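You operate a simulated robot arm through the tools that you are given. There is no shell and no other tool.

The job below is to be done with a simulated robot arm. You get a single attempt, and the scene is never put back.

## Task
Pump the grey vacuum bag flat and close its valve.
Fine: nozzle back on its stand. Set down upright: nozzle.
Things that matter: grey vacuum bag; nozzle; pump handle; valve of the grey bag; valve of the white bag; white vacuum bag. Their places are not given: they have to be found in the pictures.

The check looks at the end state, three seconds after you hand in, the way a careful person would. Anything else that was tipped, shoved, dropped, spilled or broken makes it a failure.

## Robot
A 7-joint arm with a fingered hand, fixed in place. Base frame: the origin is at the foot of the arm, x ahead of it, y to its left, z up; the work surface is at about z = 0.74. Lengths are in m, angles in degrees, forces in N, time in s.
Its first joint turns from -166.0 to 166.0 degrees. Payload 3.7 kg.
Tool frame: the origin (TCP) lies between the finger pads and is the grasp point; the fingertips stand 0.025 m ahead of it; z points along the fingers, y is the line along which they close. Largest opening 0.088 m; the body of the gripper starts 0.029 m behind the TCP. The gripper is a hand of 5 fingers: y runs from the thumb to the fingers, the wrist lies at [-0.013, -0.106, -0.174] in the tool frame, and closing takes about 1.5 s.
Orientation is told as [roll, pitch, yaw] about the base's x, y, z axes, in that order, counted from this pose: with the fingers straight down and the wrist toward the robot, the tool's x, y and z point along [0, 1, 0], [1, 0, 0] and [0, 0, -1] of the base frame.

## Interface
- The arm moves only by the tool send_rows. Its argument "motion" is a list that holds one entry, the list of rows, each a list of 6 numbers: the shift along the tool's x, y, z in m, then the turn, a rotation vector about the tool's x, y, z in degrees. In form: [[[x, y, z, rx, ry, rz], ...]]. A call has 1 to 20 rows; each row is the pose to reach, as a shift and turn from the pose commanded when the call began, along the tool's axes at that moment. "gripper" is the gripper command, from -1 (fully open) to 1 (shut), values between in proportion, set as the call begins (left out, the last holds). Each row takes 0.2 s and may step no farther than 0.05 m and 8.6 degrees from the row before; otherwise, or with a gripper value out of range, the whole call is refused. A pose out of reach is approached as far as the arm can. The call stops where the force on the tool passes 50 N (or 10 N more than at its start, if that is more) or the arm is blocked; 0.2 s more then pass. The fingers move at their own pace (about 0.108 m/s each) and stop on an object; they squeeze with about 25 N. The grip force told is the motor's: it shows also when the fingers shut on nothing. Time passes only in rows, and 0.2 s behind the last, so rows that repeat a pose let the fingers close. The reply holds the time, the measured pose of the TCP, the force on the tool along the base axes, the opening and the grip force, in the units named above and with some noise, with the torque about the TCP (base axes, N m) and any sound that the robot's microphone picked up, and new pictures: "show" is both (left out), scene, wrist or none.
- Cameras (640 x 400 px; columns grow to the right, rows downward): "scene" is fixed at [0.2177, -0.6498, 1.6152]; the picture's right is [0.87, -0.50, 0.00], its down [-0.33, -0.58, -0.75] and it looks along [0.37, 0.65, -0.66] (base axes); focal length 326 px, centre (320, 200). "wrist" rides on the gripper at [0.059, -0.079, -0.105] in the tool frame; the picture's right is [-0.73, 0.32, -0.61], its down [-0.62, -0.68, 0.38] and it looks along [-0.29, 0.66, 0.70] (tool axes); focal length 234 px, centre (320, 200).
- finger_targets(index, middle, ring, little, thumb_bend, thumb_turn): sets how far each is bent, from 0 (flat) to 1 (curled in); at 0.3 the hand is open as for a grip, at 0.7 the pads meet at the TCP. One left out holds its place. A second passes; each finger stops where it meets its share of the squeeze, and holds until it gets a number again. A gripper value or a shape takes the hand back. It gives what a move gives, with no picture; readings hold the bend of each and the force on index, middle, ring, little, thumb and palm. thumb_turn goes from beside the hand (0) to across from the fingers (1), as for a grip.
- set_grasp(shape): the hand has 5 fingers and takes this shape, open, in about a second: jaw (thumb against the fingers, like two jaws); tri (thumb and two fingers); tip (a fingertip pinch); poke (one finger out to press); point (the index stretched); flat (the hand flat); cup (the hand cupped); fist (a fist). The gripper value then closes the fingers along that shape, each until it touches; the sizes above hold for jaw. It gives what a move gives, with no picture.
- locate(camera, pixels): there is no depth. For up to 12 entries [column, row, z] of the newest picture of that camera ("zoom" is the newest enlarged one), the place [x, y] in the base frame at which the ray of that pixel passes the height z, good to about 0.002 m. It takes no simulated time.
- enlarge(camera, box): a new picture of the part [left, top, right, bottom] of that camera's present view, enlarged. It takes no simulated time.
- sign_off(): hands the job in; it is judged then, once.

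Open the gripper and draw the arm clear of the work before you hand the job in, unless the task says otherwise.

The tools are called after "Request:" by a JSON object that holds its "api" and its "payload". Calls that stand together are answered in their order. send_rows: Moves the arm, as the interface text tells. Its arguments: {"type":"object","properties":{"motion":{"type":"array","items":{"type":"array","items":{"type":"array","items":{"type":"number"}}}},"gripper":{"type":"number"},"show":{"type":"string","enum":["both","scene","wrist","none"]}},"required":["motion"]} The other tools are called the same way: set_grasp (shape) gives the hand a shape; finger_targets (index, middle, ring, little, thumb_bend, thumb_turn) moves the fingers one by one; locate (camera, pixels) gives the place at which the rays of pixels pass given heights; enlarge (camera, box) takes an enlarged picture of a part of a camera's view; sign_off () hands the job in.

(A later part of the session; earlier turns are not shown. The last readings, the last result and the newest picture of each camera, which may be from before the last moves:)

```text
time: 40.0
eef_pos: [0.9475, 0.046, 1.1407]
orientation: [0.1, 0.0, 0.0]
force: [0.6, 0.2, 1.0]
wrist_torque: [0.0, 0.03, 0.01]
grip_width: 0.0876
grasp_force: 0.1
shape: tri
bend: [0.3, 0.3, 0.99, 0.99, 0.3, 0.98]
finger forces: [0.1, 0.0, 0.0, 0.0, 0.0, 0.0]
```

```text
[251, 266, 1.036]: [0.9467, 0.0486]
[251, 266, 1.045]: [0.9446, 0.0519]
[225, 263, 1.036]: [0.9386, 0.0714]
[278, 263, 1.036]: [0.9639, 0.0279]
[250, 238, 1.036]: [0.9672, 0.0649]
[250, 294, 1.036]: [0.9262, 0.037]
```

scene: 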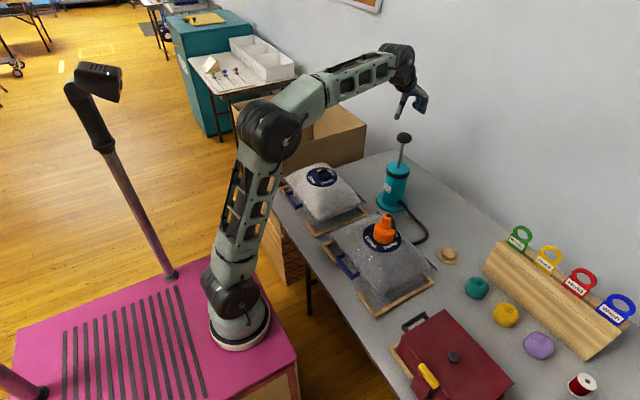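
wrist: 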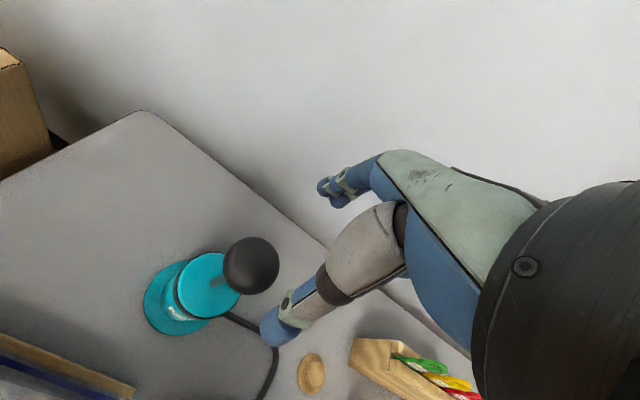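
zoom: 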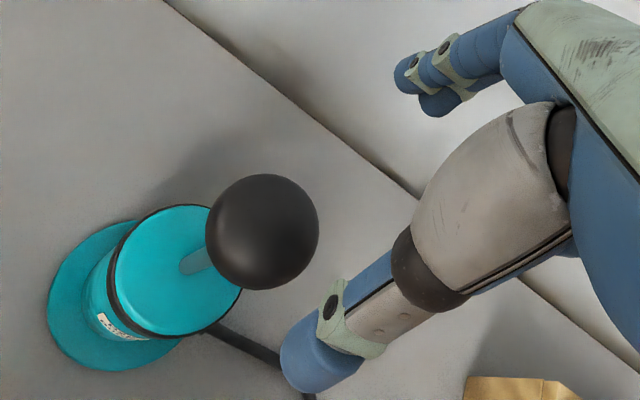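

Aligned with the handle at (0.947,0.049). I descend to about z=1.04 around it.

Request:
{"api": "send_rows", "payload": {"motion": [[[0.001, 0, 0.02, 0, 0, 0], [0.001, 0, 0.04, 0, 0, 0], [0.001, 0, 0.06, 0, 0, 0], [0.001, 0, 0.08, 0, 0, 0], [0.001, 0, 0.09, 0, 0, 0], [0.001, 0, 0.1, 0, 0, 0], [0.001, 0, 0.1, 0, 0, 0]]]}}

Request:
{"api": "enlarge", "payload": {"camera": "scene", "box": [350, 90, 460, 220]}}

Request:
{"api": "enlarge", "payload": {"camera": "wrist", "box": [200, 130, 400, 350]}}

```text
time: 41.6
eef_pos: [0.9507, 0.0486, 1.0406]
orientation: [0.0, 0.0, 0.0]
force: [0.2, -0.3, -1.0]
wrist_torque: [0.02, 0.01, 0.02]
grip_width: 0.0876
grasp_force: 0.0
shape: tri
bend: [0.3, 0.3, 0.99, 0.99, 0.3, 0.98]
finger forces: [0.0, 0.1, 0.0, 0.1, 0.1, 0.1]
```

scene: 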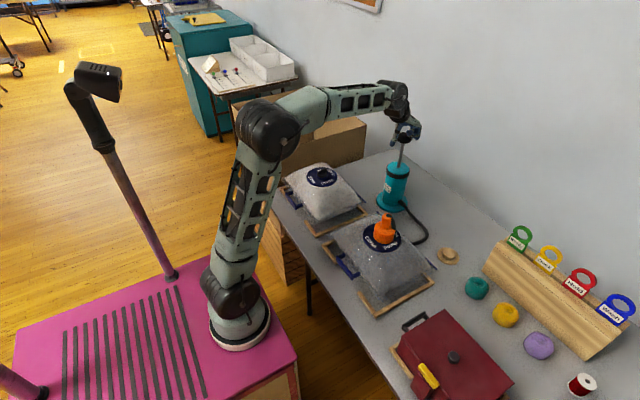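
wrist: 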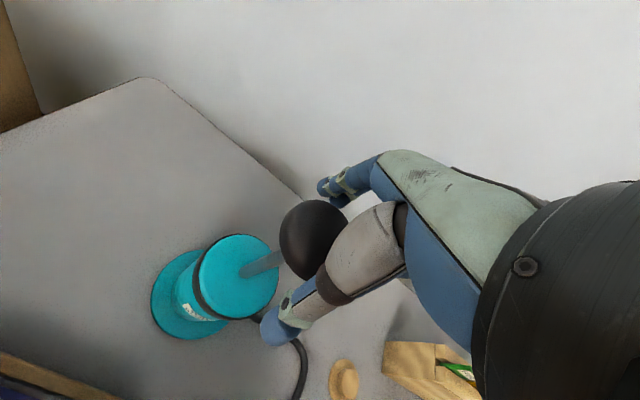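

```text
3.08 times, centred on (405, 155) of scene
```

zoom: 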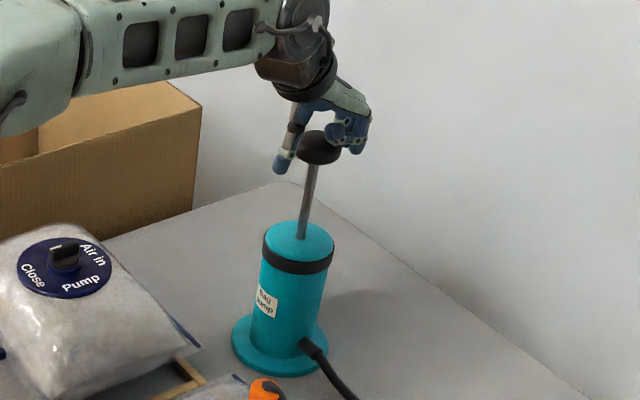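

```text
1.82 times, centred on (300, 240) of wrist
```

zoom: 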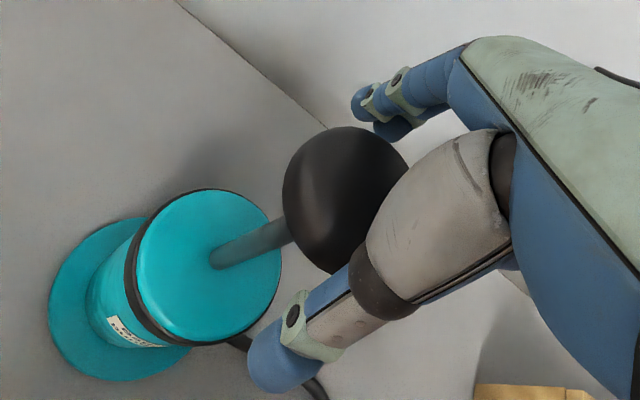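

The handle is inside the open hand without contact. I close on it.

Request:
{"api": "send_rows", "payload": {"motion": [[[0, 0, 0, 0, 0, 0], [0, 0, 0, 0, 0, 0], [0, 0, 0, 0, 0, 0], [0, 0, 0, 0, 0, 0], [0, 0, 0, 0, 0, 0], [0, 0, 0, 0, 0, 0], [0, 0, 0, 0, 0, 0]]], "gripper": 1}}

Request:
{"api": "enlarge", "payload": {"camera": "scene", "box": [350, 90, 460, 220]}}

Request:
{"api": "enlarge", "payload": {"camera": "wrist", "box": [200, 130, 400, 350]}}

```text
time: 43.2
eef_pos: [0.9496, 0.0484, 1.0406]
orientation: [0.0, 0.1, 0.0]
force: [-0.8, -1.5, -1.9]
wrist_torque: [0.0, -0.02, -0.01]
grip_width: 0.0437
grasp_force: 25.1
shape: tri
bend: [0.74, 0.45, 1.0, 1.0, 0.69, 1.0]
finger forces: [11.3, 11.3, 0.1, 0.1, 22.2, 0.1]
```

scene: 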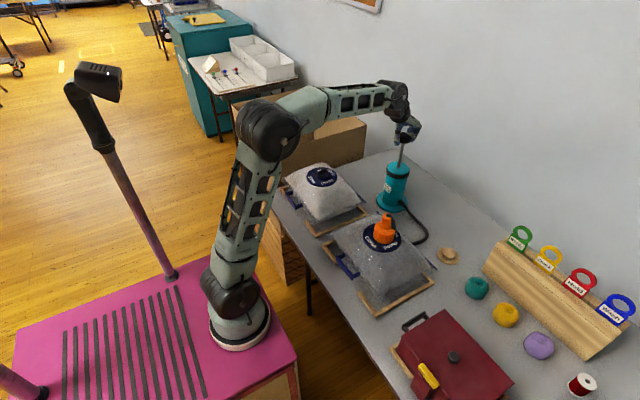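
wrist: 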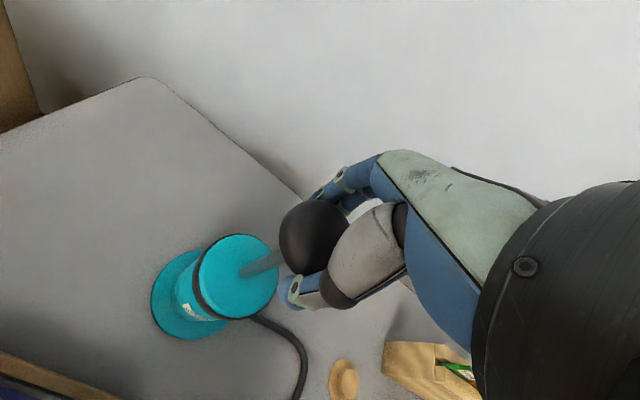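

```text
3.08 times, centred on (405, 155) of scene
```

zoom: 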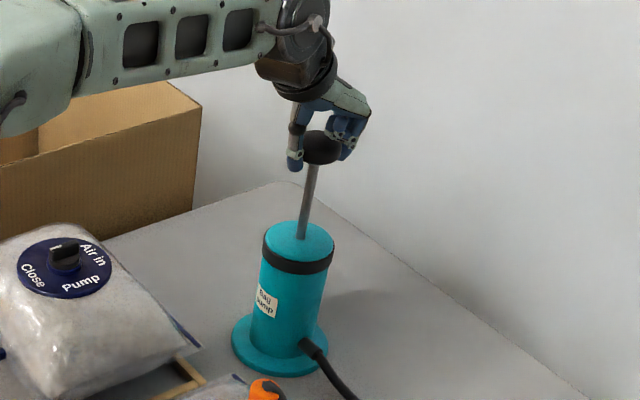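

```text
1.82 times, centred on (300, 240) of wrist
```

zoom: 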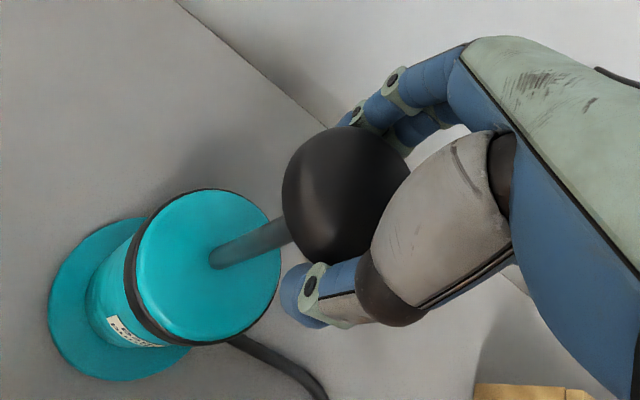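

Gripped (width 0.044, balanced). I make a first, slow down-stroke of 0.05 m and watch the force.

Request:
{"api": "send_rows", "payload": {"motion": [[[0, 0, 0.005, 0, 0, 0], [0, 0, 0.015, 0, 0, 0], [0, 0, 0.025, 0, 0, 0], [0, 0, 0.035, 0, 0, 0], [0, 0, 0.045, 0, 0, 0], [0, 0, 0.05, 0, 0, 0]]], "show": "scene"}}

Request:
{"api": "enlarge", "payload": {"camera": "scene", "box": [340, 110, 460, 270]}}

```text
time: 44.6
eef_pos: [0.9482, 0.0497, 0.9913]
orientation: [0.0, 0.0, 0.0]
force: [6.8, 0.5, 3.6]
wrist_torque: [0.02, -0.17, -0.01]
grip_width: 0.0437
grasp_force: 25.1
shape: tri
bend: [0.74, 0.44, 1.0, 1.0, 0.71, 1.0]
finger forces: [14.3, 14.1, 0.0, 0.0, 21.5, 0.0]
```

scene: 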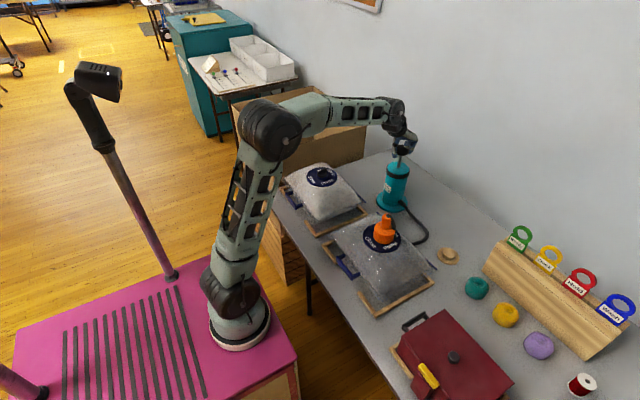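

```text
2.50 times, centred on (400, 190) of scene
```

zoom: 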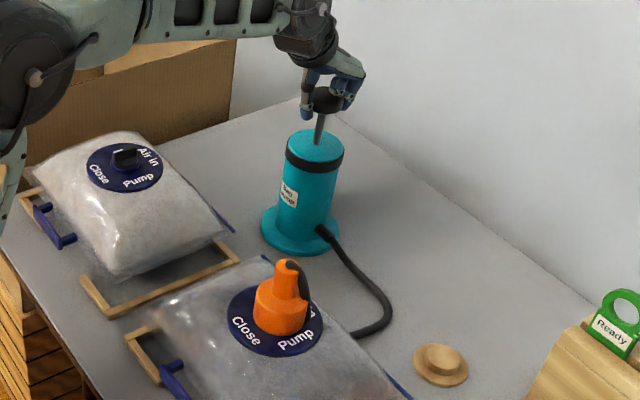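

The handle moves freely with little resistance, with a slight sideways load (Fx 6.8 N). I continue down 0.04 m with a 1.5 mm correction toward +x.

Request:
{"api": "send_rows", "payload": {"motion": [[[0, 0.0015, 0.005, 0, 0, 0], [0, 0.0015, 0.015, 0, 0, 0], [0, 0.0015, 0.025, 0, 0, 0], [0, 0.0015, 0.033, 0, 0, 0], [0, 0.0015, 0.04, 0, 0, 0]]], "show": "both"}}

Request:
{"api": "enlarge", "payload": {"camera": "scene", "box": [340, 110, 460, 270]}}

```text
time: 45.8
eef_pos: [0.9507, 0.0483, 0.951]
orientation: [0.0, -0.1, 0.0]
force: [-2.8, -1.3, 5.8]
wrist_torque: [-0.03, 0.05, -0.01]
grip_width: 0.0435
grasp_force: 25.0
shape: tri
bend: [0.74, 0.45, 1.0, 1.0, 0.7, 1.0]
finger forces: [11.9, 11.8, 0.0, 0.0, 26.0, 0.0]
heard: click
```

scene: 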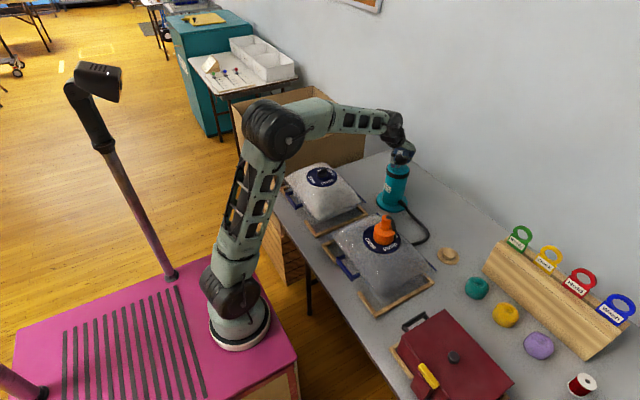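
wrist: 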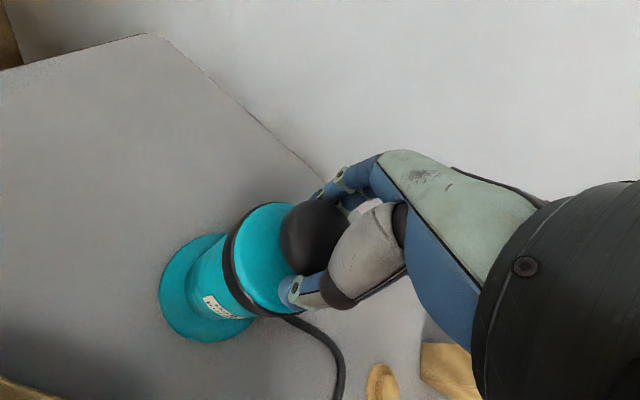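

```text
2.50 times, centred on (400, 190) of scene
```

zoom: 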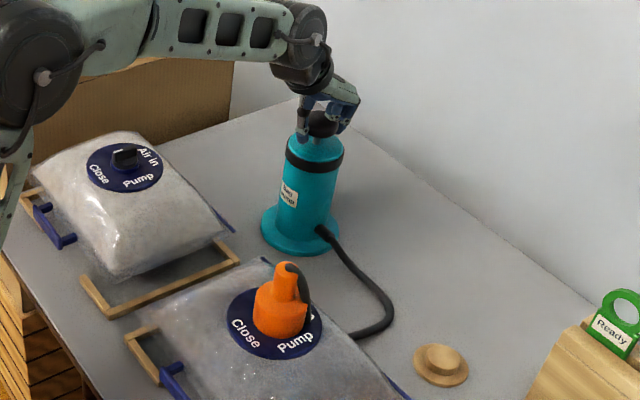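

A click sounded near the bottom—one stroke registered. I pull the handle back up to z≈1.04.

Request:
{"api": "send_rows", "payload": {"motion": [[[0, -0.0005, -0.01, 0, 0, 0], [0, -0.0005, -0.025, 0, 0, 0], [0, -0.0005, -0.04, 0, 0, 0], [0, -0.0005, -0.055, 0, 0, 0], [0, -0.0005, -0.07, 0, 0, 0], [0, -0.0005, -0.082, 0, 0, 0], [0, -0.0005, -0.088, 0, 0, 0]]], "show": "both"}}

Request:
{"api": "enlarge", "payload": {"camera": "scene", "box": [340, 110, 460, 270]}}

```text
time: 47.4
eef_pos: [0.95, 0.0493, 1.0399]
orientation: [0.0, 0.0, 0.1]
force: [-1.6, -2.3, 1.8]
wrist_torque: [-0.05, 0.01, 0.0]
grip_width: 0.0431
grasp_force: 25.3
shape: tri
bend: [0.74, 0.45, 1.0, 1.0, 0.69, 1.0]
finger forces: [12.3, 12.5, 0.0, 0.1, 25.0, 0.1]
```

scene: 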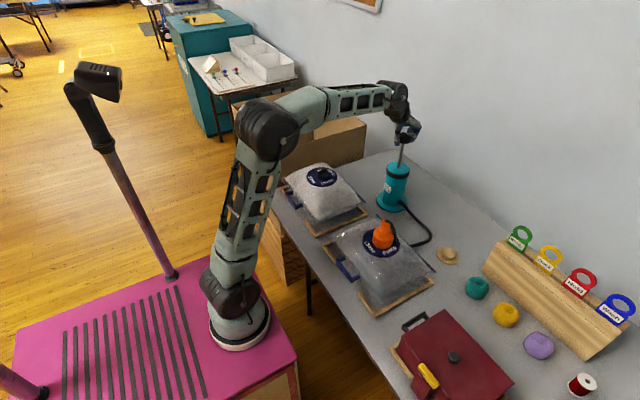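
wrist: 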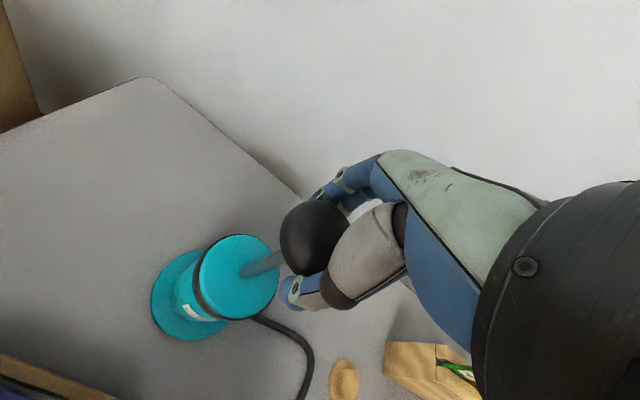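

```text
2.50 times, centred on (400, 190) of scene
```

zoom: 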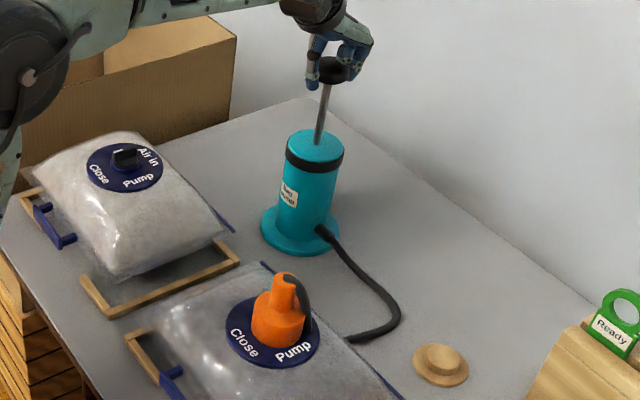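

The grey bag has sunk a bit: pumping works. I zoom in on the nozzle to check it stays put.

Request:
{"api": "enlarge", "payload": {"camera": "scene", "box": [330, 200, 440, 320]}}

```text
3.33 times, centred on (385, 260) of scene
```

zoom: 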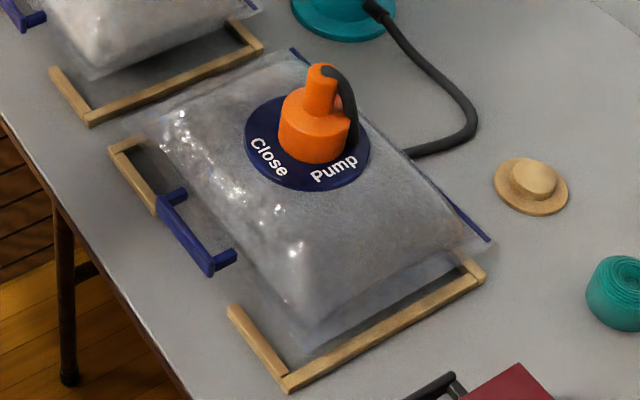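

The nozzle stays on the valve. I do another full stroke (down 0.09 m and back up).

Request:
{"api": "send_rows", "payload": {"motion": [[[0, 0, 0.01, 0, 0, 0], [0, 0, 0.025, 0, 0, 0], [0, 0, 0.04, 0, 0, 0], [0, 0, 0.055, 0, 0, 0], [0, 0, 0.07, 0, 0, 0], [0, 0, 0.082, 0, 0, 0], [0, 0, 0.09, 0, 0, 0], [0, 0, 0.09, 0, 0, 0], [0, 0, 0.08, 0, 0, 0], [0, 0, 0.065, 0, 0, 0], [0, 0, 0.05, 0, 0, 0], [0, 0, 0.035, 0, 0, 0], [0, 0, 0.02, 0, 0, 0], [0, 0, 0.008, 0, 0, 0], [0, 0, 0, 0, 0, 0]]], "show": "scene"}}

Request:
{"api": "enlarge", "payload": {"camera": "scene", "box": [330, 200, 440, 320]}}

```text
time: 50.6
eef_pos: [0.9498, 0.0482, 1.0395]
orientation: [0.0, 0.0, 0.0]
force: [-3.8, -0.5, 1.3]
wrist_torque: [-0.02, 0.06, 0.01]
grip_width: 0.043
grasp_force: 25.0
shape: tri
bend: [0.74, 0.46, 1.0, 1.0, 0.69, 1.0]
finger forces: [11.5, 11.4, 0.0, 0.0, 26.1, 0.0]
heard: click
```

scene: 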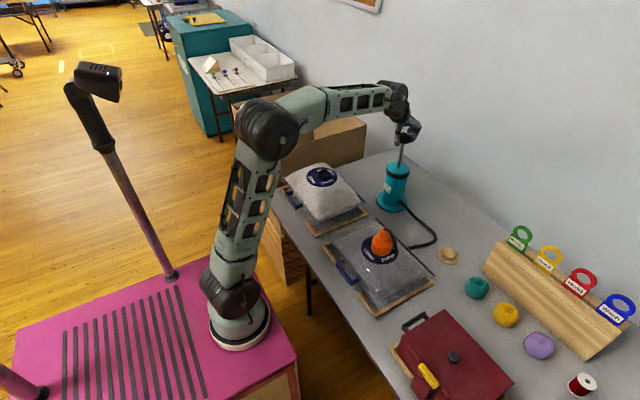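

```text
3.33 times, centred on (385, 260) of scene
```

zoom: 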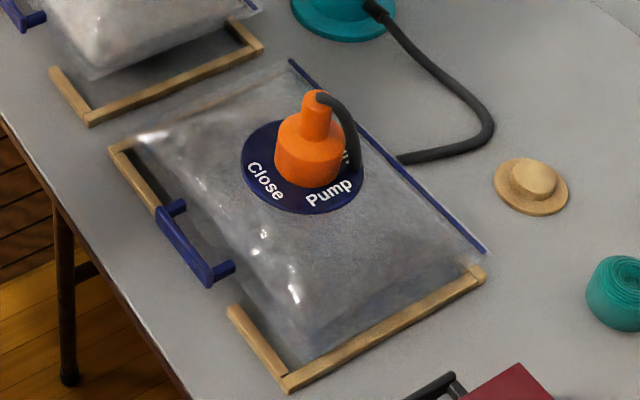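

The bag is flatter still. Another full stroke.

Request:
{"api": "send_rows", "payload": {"motion": [[[0, -0.0005, 0.01, 0, 0, 0], [0, -0.0005, 0.025, 0, 0, 0], [0, -0.0005, 0.04, 0, 0, 0], [0, -0.0005, 0.055, 0, 0, 0], [0, -0.0005, 0.07, 0, 0, 0], [0, -0.0005, 0.082, 0, 0, 0], [0, -0.0005, 0.09, 0, 0, 0], [0, -0.0005, 0.09, 0, 0, 0], [0, -0.0005, 0.08, 0, 0, 0], [0, -0.0005, 0.065, 0, 0, 0], [0, -0.0005, 0.05, 0, 0, 0], [0, -0.0005, 0.035, 0, 0, 0], [0, -0.0005, 0.02, 0, 0, 0], [0, -0.0005, 0.008, 0, 0, 0], [0, -0.0005, 0, 0, 0, 0]]], "show": "scene"}}

Request:
{"api": "enlarge", "payload": {"camera": "scene", "box": [330, 200, 440, 320]}}

```text
time: 53.8
eef_pos: [0.9496, 0.0492, 1.0392]
orientation: [0.0, 0.0, 0.0]
force: [1.6, -0.9, 1.7]
wrist_torque: [0.0, -0.05, 0.05]
grip_width: 0.0432
grasp_force: 25.1
shape: tri
bend: [0.74, 0.45, 1.0, 1.0, 0.7, 1.0]
finger forces: [12.7, 12.5, 0.1, 0.1, 23.2, 0.1]
heard: click
```

scene: 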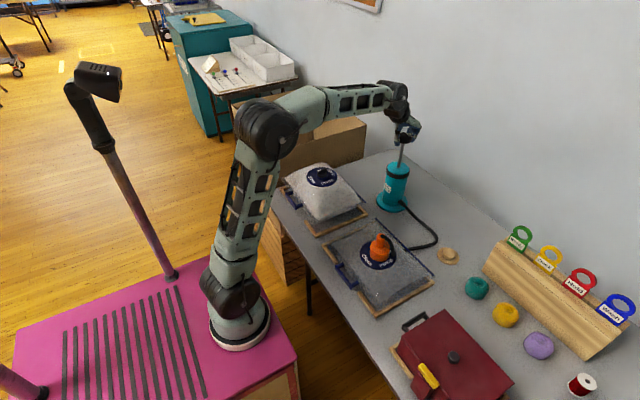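

```text
3.33 times, centred on (385, 260) of scene
```

zoom: 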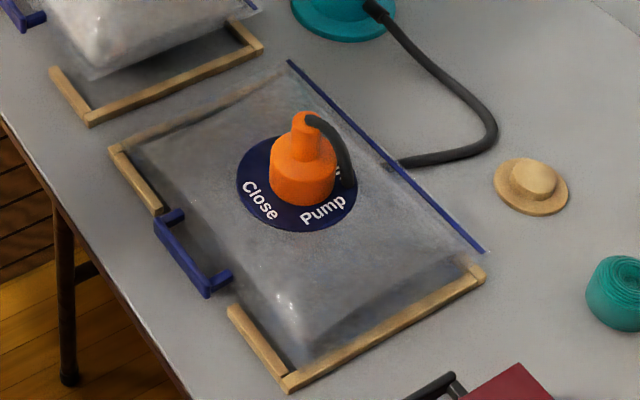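

The bag keeps going flatter. Another full stroke.

Request:
{"api": "send_rows", "payload": {"motion": [[[0, 0, 0.01, 0, 0, 0], [0, 0, 0.025, 0, 0, 0], [0, 0, 0.04, 0, 0, 0], [0, 0, 0.055, 0, 0, 0], [0, 0, 0.07, 0, 0, 0], [0, 0, 0.082, 0, 0, 0], [0, 0, 0.09, 0, 0, 0], [0, 0, 0.09, 0, 0, 0], [0, 0, 0.08, 0, 0, 0], [0, 0, 0.065, 0, 0, 0], [0, 0, 0.05, 0, 0, 0], [0, 0, 0.035, 0, 0, 0], [0, 0, 0.02, 0, 0, 0], [0, 0, 0.008, 0, 0, 0], [0, 0, 0, 0, 0, 0]]], "show": "scene"}}

Request:
{"api": "enlarge", "payload": {"camera": "scene", "box": [330, 200, 440, 320]}}

```text
time: 57.0
eef_pos: [0.9486, 0.0489, 1.0399]
orientation: [0.1, 0.1, -0.1]
force: [5.7, 0.6, 2.4]
wrist_torque: [0.04, -0.15, 0.0]
grip_width: 0.0432
grasp_force: 24.9
shape: tri
bend: [0.74, 0.45, 1.0, 1.0, 0.71, 1.0]
finger forces: [14.3, 13.9, 0.0, 0.0, 21.7, 0.0]
heard: click
```

scene: 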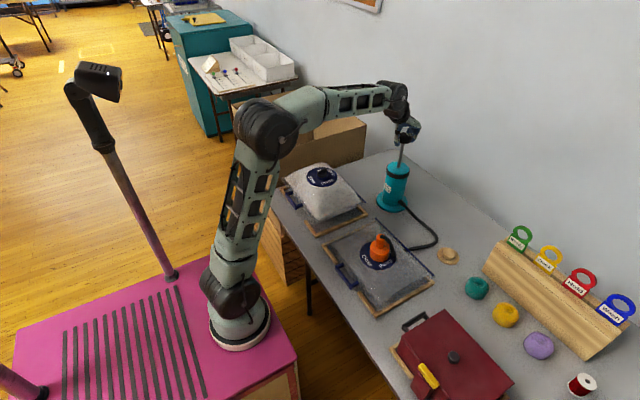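

```text
3.33 times, centred on (385, 260) of scene
```

zoom: 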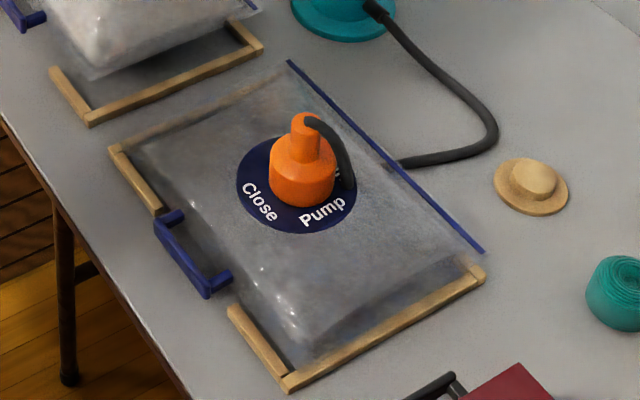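

The change is now small — near flat. I do one more stroke with a 1 mm correction toward +x to see if anything still moves.

Request:
{"api": "send_rows", "payload": {"motion": [[[0, 0.001, 0.01, 0, 0, 0], [0, 0.001, 0.025, 0, 0, 0], [0, 0.001, 0.04, 0, 0, 0], [0, 0.001, 0.055, 0, 0, 0], [0, 0.001, 0.07, 0, 0, 0], [0, 0.001, 0.082, 0, 0, 0], [0, 0.001, 0.09, 0, 0, 0], [0, 0.001, 0.09, 0, 0, 0], [0, 0.001, 0.08, 0, 0, 0], [0, 0.001, 0.065, 0, 0, 0], [0, 0.001, 0.05, 0, 0, 0], [0, 0.001, 0.035, 0, 0, 0], [0, 0.001, 0.02, 0, 0, 0], [0, 0.001, 0.008, 0, 0, 0], [0, 0.001, 0, 0, 0, 0]]], "show": "scene"}}

Request:
{"api": "enlarge", "payload": {"camera": "scene", "box": [330, 200, 440, 320]}}

```text
time: 60.2
eef_pos: [0.9503, 0.0481, 1.0408]
orientation: [0.0, -0.1, 0.0]
force: [1.0, -0.5, 1.1]
wrist_torque: [0.01, -0.01, 0.02]
grip_width: 0.0427
grasp_force: 24.8
shape: tri
bend: [0.74, 0.46, 1.0, 1.0, 0.69, 1.0]
finger forces: [13.0, 12.2, 0.0, 0.0, 22.9, 0.1]
heard: click
```

scene: 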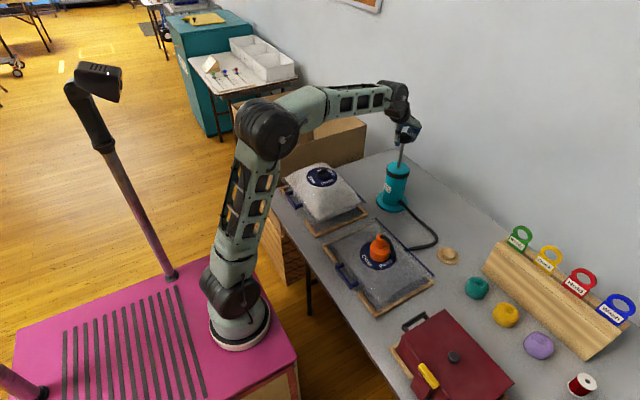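

```text
3.33 times, centred on (385, 260) of scene
```

zoom: 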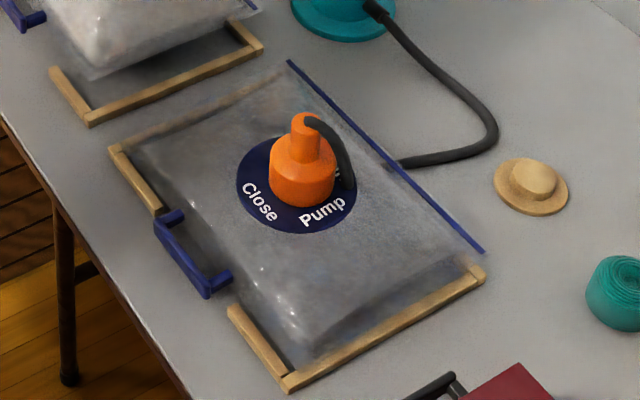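

Two strokes brought no further change: the bag is flat. I let go of the handle (left up, as it was) and rise clear.

Request:
{"api": "send_rows", "payload": {"motion": [[[0, 0, 0, 0, 0, 0], [0, 0, 0, 0, 0, 0], [0, 0, 0, 0, 0, 0], [0, 0, 0, 0, 0, 0], [0, 0, 0, 0, 0, 0], [0, 0, -0.02, 0, 0, 0], [0, 0, -0.05, 0, 0, 0], [0, 0, -0.09, 0, 0, 0], [0, 0, -0.13, 0, 0, 0], [0, 0, -0.13, 0, 0, 0]]], "gripper": -1}}

Request:
{"api": "enlarge", "payload": {"camera": "scene", "box": [340, 120, 460, 310]}}

Request:
{"api": "enlarge", "payload": {"camera": "scene", "box": [350, 220, 410, 280]}}

```text
time: 62.4
eef_pos: [0.9514, 0.0483, 1.17]
orientation: [-0.1, 0.0, 0.0]
force: [-0.3, 1.3, 0.8]
wrist_torque: [0.0, -0.01, 0.0]
grip_width: 0.0876
grasp_force: 0.2
shape: tri
bend: [0.3, 0.3, 0.99, 0.99, 0.3, 0.98]
finger forces: [0.0, 0.1, 0.1, 0.0, 0.0, 0.1]
```

scene: 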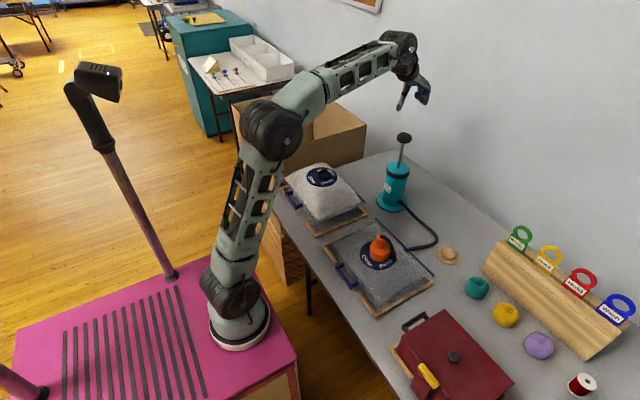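
wrist: 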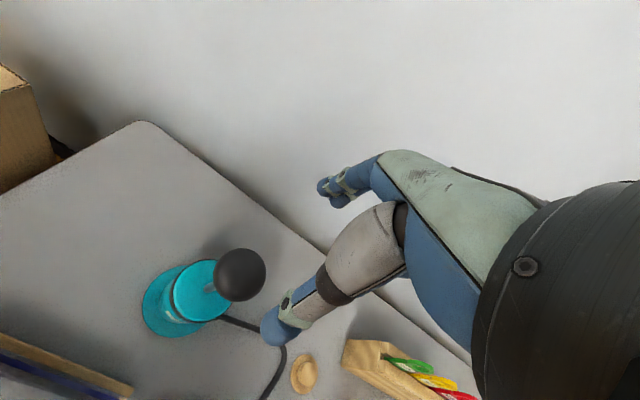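

```text
2.11 times, centred on (400, 215) of scene
```

zoom: 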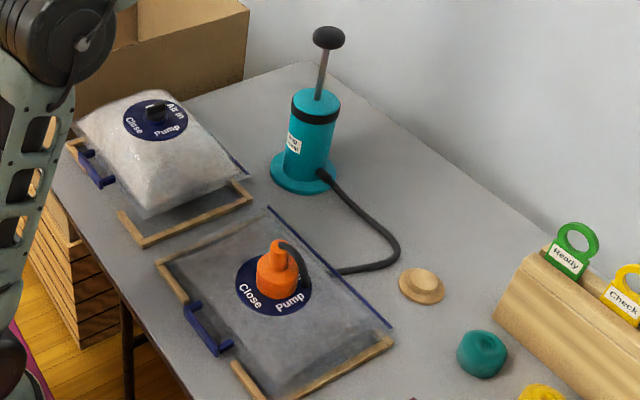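

```text
6.67 times, centred on (380, 250) of scene
```

zoom: 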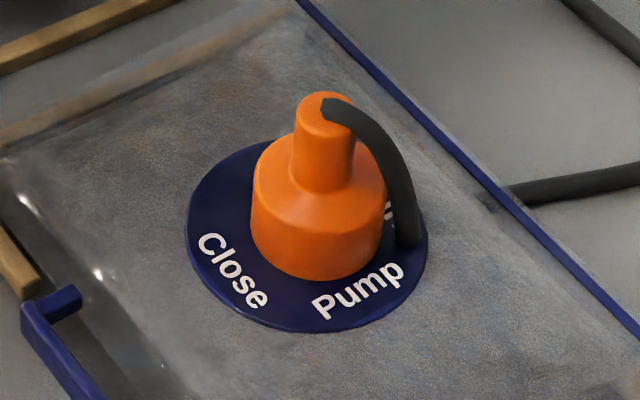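

The handle stays up and the nozzle sits on the flat bag; its hose now lies to the right (+x,−y side). I move over it with yaw +15 so the fingers stay clear of the hose, and look with the wrist camera.

Request:
{"api": "send_rows", "payload": {"motion": [[[-0.0237, -0.028, 0, 0, 0, -1.7], [-0.0473, -0.056, 0, 0, 0, -3.4], [-0.071, -0.0838, 0, 0, 0, -5], [-0.0947, -0.1117, 0, 0, 0, -6.7], [-0.1183, -0.14, 0.01, 0, 0, -8.4], [-0.142, -0.1676, 0.03, 0, 0, -10], [-0.1657, -0.1955, 0.05, 0, 0, -11.7], [-0.1893, -0.2235, 0.075, 0, 0, -13.4], [-0.213, -0.2514, 0.1, 0, 0, -15], [-0.213, -0.2514, 0.11, 0, 0, -15], [-0.213, -0.2514, 0.11, 0, 0, -15]]]}}

Request:
{"api": "enlarge", "payload": {"camera": "wrist", "box": [140, 190, 340, 390]}}

Request:
{"api": "enlarge", "payload": {"camera": "scene", "box": [350, 220, 410, 280]}}

```text
time: 64.8
eef_pos: [0.6994, -0.1647, 1.0597]
orientation: [0.0, 0.0, 15.0]
force: [0.8, 0.7, 0.2]
wrist_torque: [-0.02, -0.02, 0.0]
grip_width: 0.0878
grasp_force: 0.0
shape: tri
bend: [0.3, 0.3, 0.99, 0.99, 0.3, 0.98]
finger forces: [0.1, 0.0, 0.0, 0.0, 0.1, 0.0]
```

scene: 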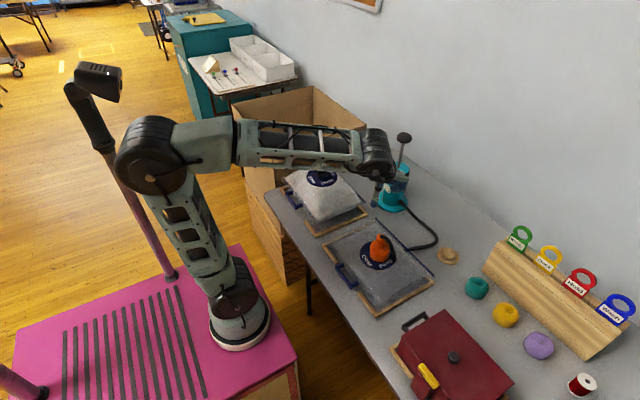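
wrist: 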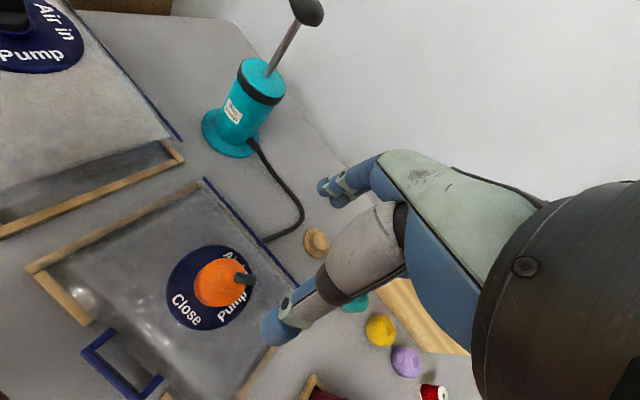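

```text
2.00 times, centred on (240, 290) of wrist
```

zoom: 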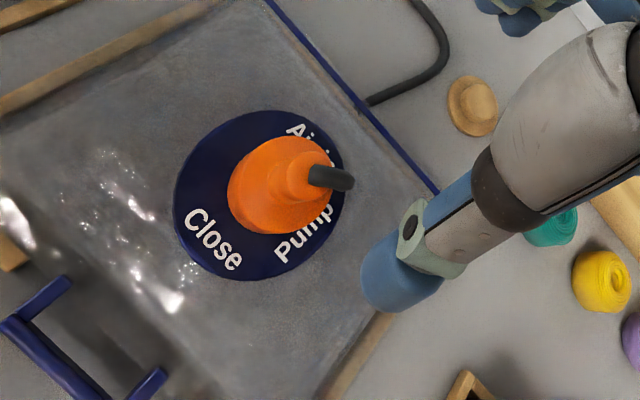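

```text
6.67 times, centred on (380, 250) of scene
```

zoom: 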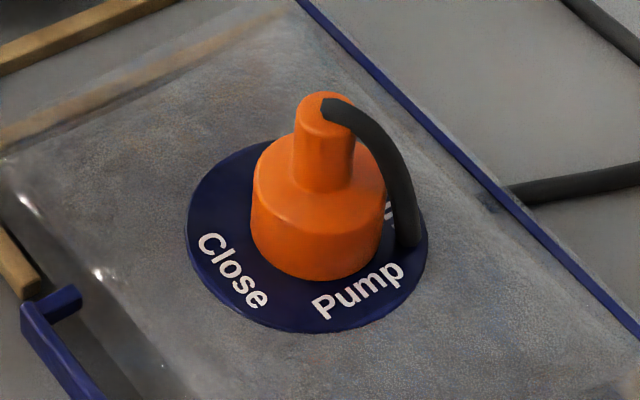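

I zoom on the nozzle in the wrist view to pin the stem top.

Request:
{"api": "enlarge", "payload": {"camera": "wrist", "box": [180, 235, 270, 335]}}

```text
4.00 times, centred on (225, 285) of wrist
```

zoom: 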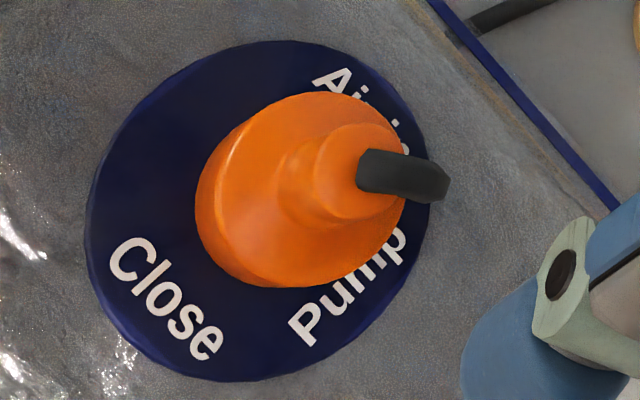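

I locate stem top and disc centre in both cameras.

Request:
{"api": "locate", "payload": {"camera": "wrist", "pixels": [[234.5, 277.75, 0.86], [234.5, 277.75, 0.87], [234.5, 277.75, 0.88], [234.5, 277.75, 0.89], [209.5, 287.75, 0.78], [209.5, 287.75, 0.79], [209.5, 287.75, 0.8], [209.5, 287.75, 0.81]]}}

Request:
{"api": "locate", "payload": {"camera": "scene", "pixels": [[380.9, 236.2, 0.86], [380.9, 236.2, 0.87], [380.9, 236.2, 0.88], [380.9, 236.2, 0.89], [378.1, 255, 0.78], [378.1, 255, 0.79], [378.1, 255, 0.8], [378.1, 255, 0.81]]}}

```text
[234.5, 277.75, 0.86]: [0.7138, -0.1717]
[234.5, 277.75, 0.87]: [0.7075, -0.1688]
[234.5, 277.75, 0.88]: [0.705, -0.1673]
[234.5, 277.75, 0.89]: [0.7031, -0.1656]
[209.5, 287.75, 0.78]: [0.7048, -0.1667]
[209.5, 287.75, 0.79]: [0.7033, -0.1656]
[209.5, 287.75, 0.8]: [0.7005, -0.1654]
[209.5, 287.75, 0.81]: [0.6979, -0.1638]
```

```text
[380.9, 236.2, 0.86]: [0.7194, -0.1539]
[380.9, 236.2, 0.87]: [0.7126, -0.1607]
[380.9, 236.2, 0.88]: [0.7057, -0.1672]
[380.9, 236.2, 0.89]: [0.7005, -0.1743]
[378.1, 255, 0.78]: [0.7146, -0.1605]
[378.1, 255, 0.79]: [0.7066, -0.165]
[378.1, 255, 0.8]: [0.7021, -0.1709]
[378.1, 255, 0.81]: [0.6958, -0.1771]
```

Nozzle axis is at (0.7055,−0.167), stem top z≈0.880, disc z≈0.793. I descend with the hand open to TCP z≈0.873.

Request:
{"api": "send_rows", "payload": {"motion": [[[-0.0034, 0.0048, 0.03, 0, 0, 0], [-0.0034, 0.0048, 0.06, 0, 0, 0], [-0.0034, 0.0048, 0.09, 0, 0, 0], [-0.0034, 0.0048, 0.12, 0, 0, 0], [-0.0034, 0.0048, 0.145, 0, 0, 0], [-0.0034, 0.0048, 0.165, 0, 0, 0], [-0.0034, 0.0048, 0.178, 0, 0, 0], [-0.0034, 0.0048, 0.187, 0, 0, 0], [-0.0034, 0.0048, 0.187, 0, 0, 0]]]}}

Request:
{"api": "enlarge", "payload": {"camera": "scene", "box": [340, 195, 420, 285]}}

Request:
{"api": "enlarge", "payload": {"camera": "wrist", "box": [180, 140, 380, 350]}}

```text
time: 66.8
eef_pos: [0.7048, -0.1671, 0.8738]
orientation: [0.0, 0.0, 15.0]
force: [-0.7, 0.1, 0.7]
wrist_torque: [-0.02, 0.0, 0.02]
grip_width: 0.0876
grasp_force: 0.1
shape: tri
bend: [0.3, 0.3, 0.99, 0.99, 0.3, 0.98]
finger forces: [0.0, 0.0, 0.1, 0.0, 0.0, 0.0]
```

scene: 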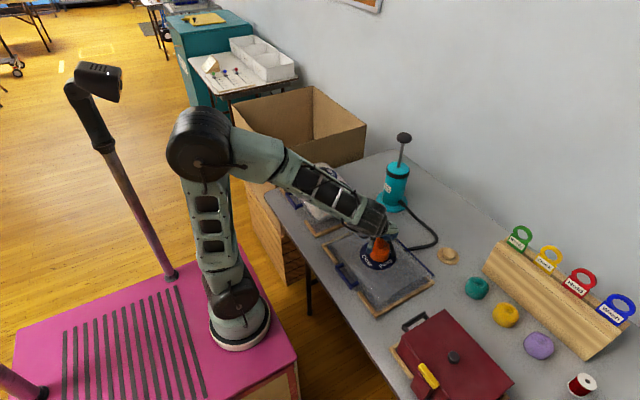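
wrist: 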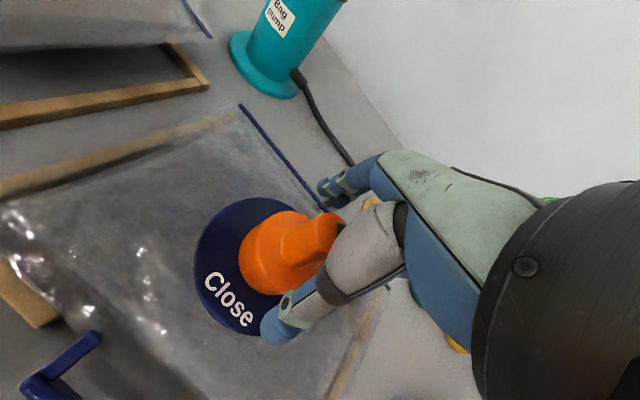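

```text
4.44 times, centred on (380, 240) of scene
```

zoom: 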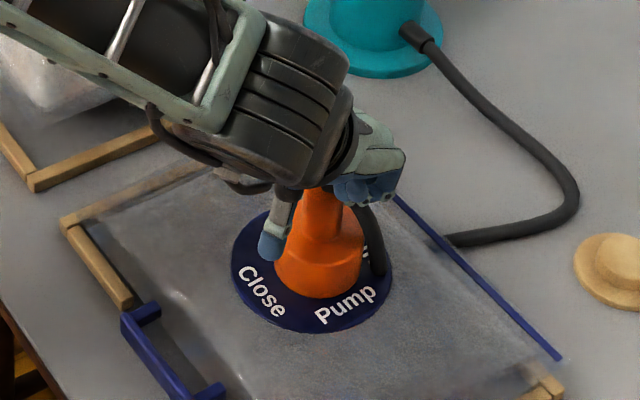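

```text
1.90 times, centred on (280, 245) of wrist
```

zoom: 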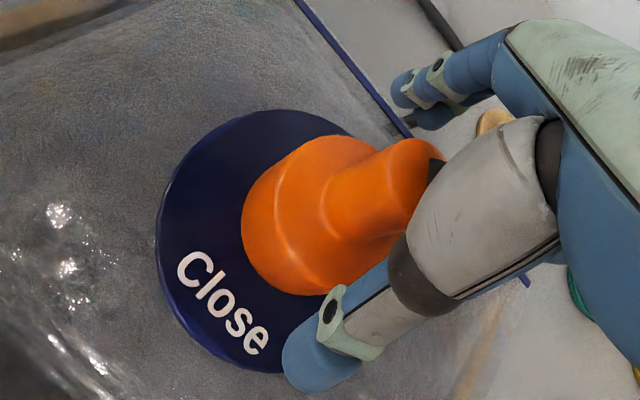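

The open hand straddles the stem with no contact. I close on it.

Request:
{"api": "send_rows", "payload": {"motion": [[[0, 0, 0, 0, 0, 0], [0, 0, 0, 0, 0, 0], [0, 0, 0, 0, 0, 0], [0, 0, 0, 0, 0, 0], [0, 0, 0, 0, 0, 0], [0, 0, 0, 0, 0, 0], [0, 0, 0, 0, 0, 0], [0, 0, 0, 0, 0, 0]]], "gripper": 1}}

Request:
{"api": "enlarge", "payload": {"camera": "scene", "box": [340, 195, 420, 285]}}

```text
time: 68.6
eef_pos: [0.7055, -0.1662, 0.8727]
orientation: [-0.1, 0.1, 15.0]
force: [1.0, 0.7, 0.3]
wrist_torque: [0.0, -0.04, -0.02]
grip_width: 0.02
grasp_force: 25.2
shape: tri
bend: [0.74, 0.57, 1.0, 1.0, 0.75, 1.0]
finger forces: [10.7, 11.5, 0.0, 0.1, 21.5, 0.1]
```

scene: 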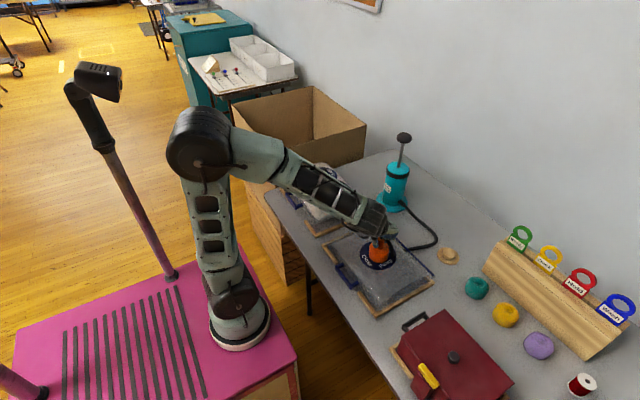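
wrist: 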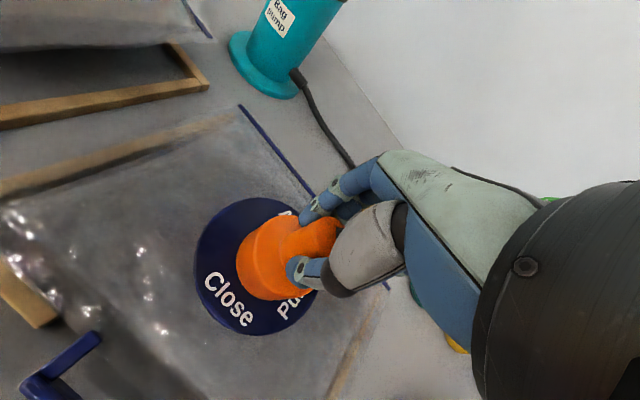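

```text
4.44 times, centred on (380, 240) of scene
```

zoom: 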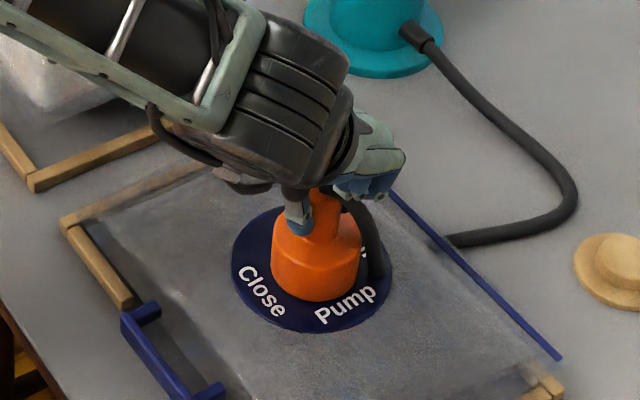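

Gripped. I lift the nozzle straight up, then check the bag and the valve.

Request:
{"api": "send_rows", "payload": {"motion": [[[0, 0, -0.01, 0, 0, 0], [0, 0, -0.03, 0, 0, 0], [0, 0, -0.06, 0, 0, 0], [0, 0, -0.09, 0, 0, 0], [0, 0, -0.12, 0, 0, 0], [0, 0, -0.15, 0, 0, 0]]]}}

Request:
{"api": "enlarge", "payload": {"camera": "scene", "box": [330, 175, 440, 315]}}

```text
time: 70.0
eef_pos: [0.7054, -0.1667, 1.022]
orientation: [0.0, 0.1, 15.0]
force: [0.4, -1.0, -1.1]
wrist_torque: [-0.01, -0.03, 0.0]
grip_width: 0.02
grasp_force: 25.0
shape: tri
bend: [0.74, 0.57, 1.0, 1.0, 0.75, 1.0]
finger forces: [10.7, 11.5, 0.1, 0.0, 21.6, 0.0]
```

scene: 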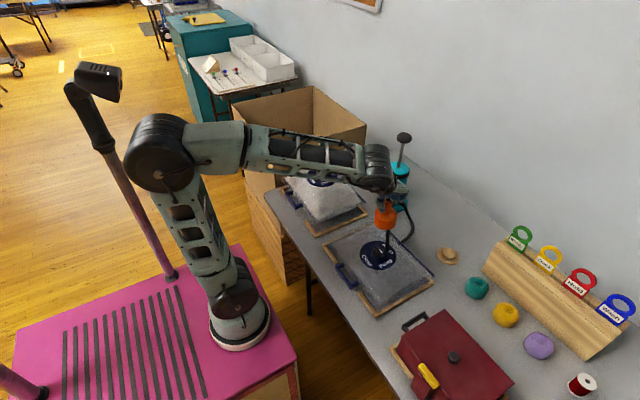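
wrist: 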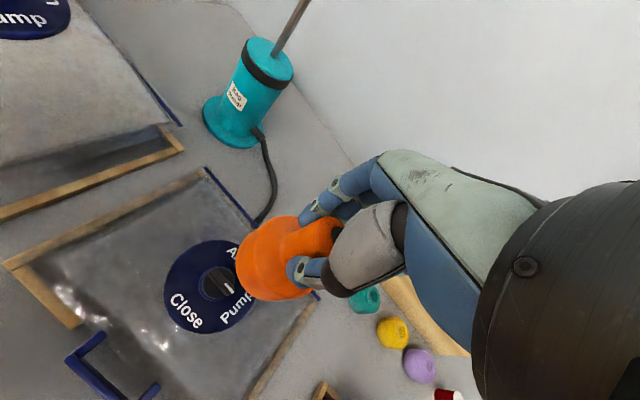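

```text
2.86 times, centred on (385, 245) of scene
```

zoom: 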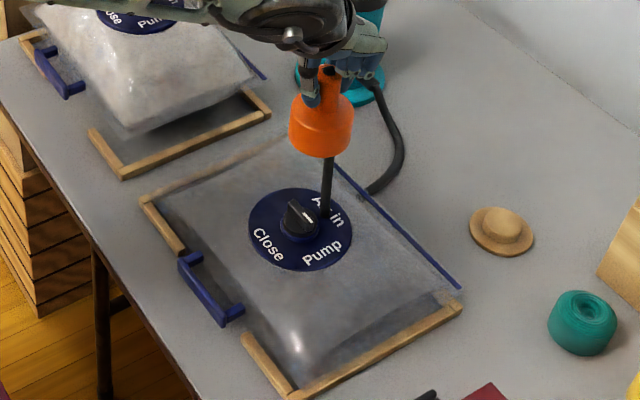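

The knob stays at Pump and the bag stays flat. I carry the nozzle above its stand at (0.938,−0.260), turning to yaw 0 on the way.

Request:
{"api": "send_rows", "payload": {"motion": [[[-0.0188, 0.025, 0, 0, 0, 2], [-0.0377, 0.05, 0, 0, 0, 4], [-0.0565, 0.075, 0, 0, 0, 6], [-0.0754, 0.1, 0, 0, 0, 8], [-0.0942, 0.125, 0, 0, 0, 10], [-0.113, 0.15, 0.01, 0, 0, 12], [-0.132, 0.1754, 0.025, 0, 0, 14], [-0.1508, 0.2004, 0.045, 0, 0, 15], [-0.1508, 0.2004, 0.065, 0, 0, 15], [-0.1508, 0.2004, 0.08, 0, 0, 15], [-0.1508, 0.2004, 0.08, 0, 0, 15]]]}}

Request:
{"api": "enlarge", "payload": {"camera": "scene", "box": [400, 180, 510, 290]}}

Request:
{"api": "enlarge", "payload": {"camera": "wrist", "box": [160, 160, 340, 340]}}

```text
time: 72.4
eef_pos: [0.9365, -0.2594, 0.9422]
orientation: [0.1, -0.1, 0.1]
force: [-0.2, 0.1, 0.0]
wrist_torque: [-0.05, -0.01, 0.0]
grip_width: 0.02
grasp_force: 25.1
shape: tri
bend: [0.74, 0.57, 1.0, 1.0, 0.75, 1.0]
finger forces: [10.7, 11.8, 0.0, 0.0, 21.6, 0.0]
```

scene: 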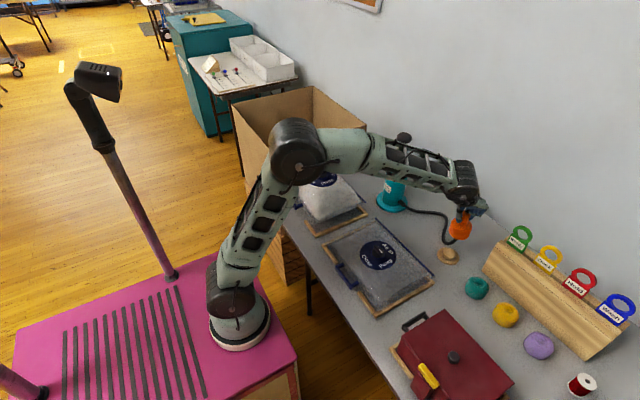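
wrist: 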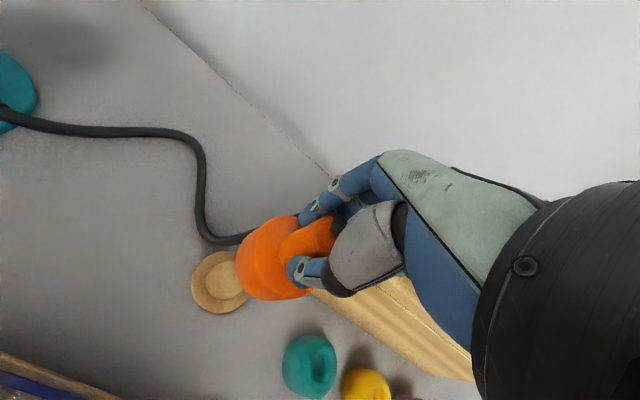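

```text
3.64 times, centred on (455, 235) of scene
```

zoom: 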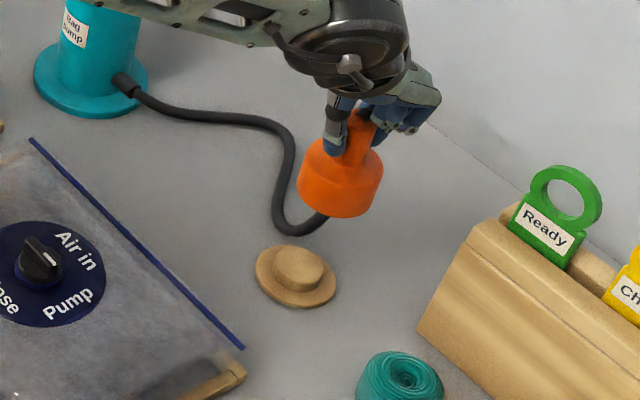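

```text
2.22 times, centred on (250, 250) of wrist
```

zoom: 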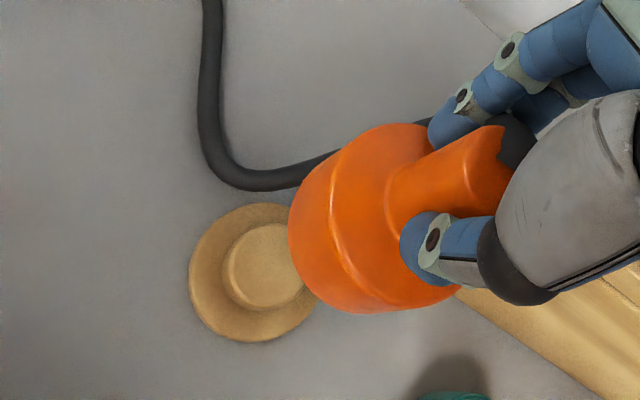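

I verify the stand centre under the nozzle (wrist zoom flange (255,272), boss (265,265); scene boss (297,266) in the previous zoom).

Request:
{"api": "locate", "payload": {"camera": "wrist", "pixels": [[220.7, 282.4, 0.745], [225.2, 279.3, 0.76], [225.2, 279.3, 0.765], [191, 287, 0.745], [215, 312, 0.745], [217, 251.5, 0.745]]}}

Request:
{"api": "locate", "payload": {"camera": "scene", "pixels": [[448.7, 253.0, 0.76], [448.7, 253.0, 0.765], [436.8, 255.2, 0.745], [458.8, 258, 0.745], [447.5, 246.5, 0.745], [447, 265, 0.745], [448, 256, 0.745]]}}

```text
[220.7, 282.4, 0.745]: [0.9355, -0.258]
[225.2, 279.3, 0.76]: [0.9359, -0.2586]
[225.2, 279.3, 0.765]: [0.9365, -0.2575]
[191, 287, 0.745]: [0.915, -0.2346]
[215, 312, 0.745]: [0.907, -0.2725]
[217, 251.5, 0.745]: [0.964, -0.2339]
```

```text
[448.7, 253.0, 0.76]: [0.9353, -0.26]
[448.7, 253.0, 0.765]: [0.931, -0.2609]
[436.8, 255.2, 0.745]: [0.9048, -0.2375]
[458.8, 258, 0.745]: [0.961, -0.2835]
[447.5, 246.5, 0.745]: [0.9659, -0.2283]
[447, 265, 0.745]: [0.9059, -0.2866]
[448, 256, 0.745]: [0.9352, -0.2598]
```

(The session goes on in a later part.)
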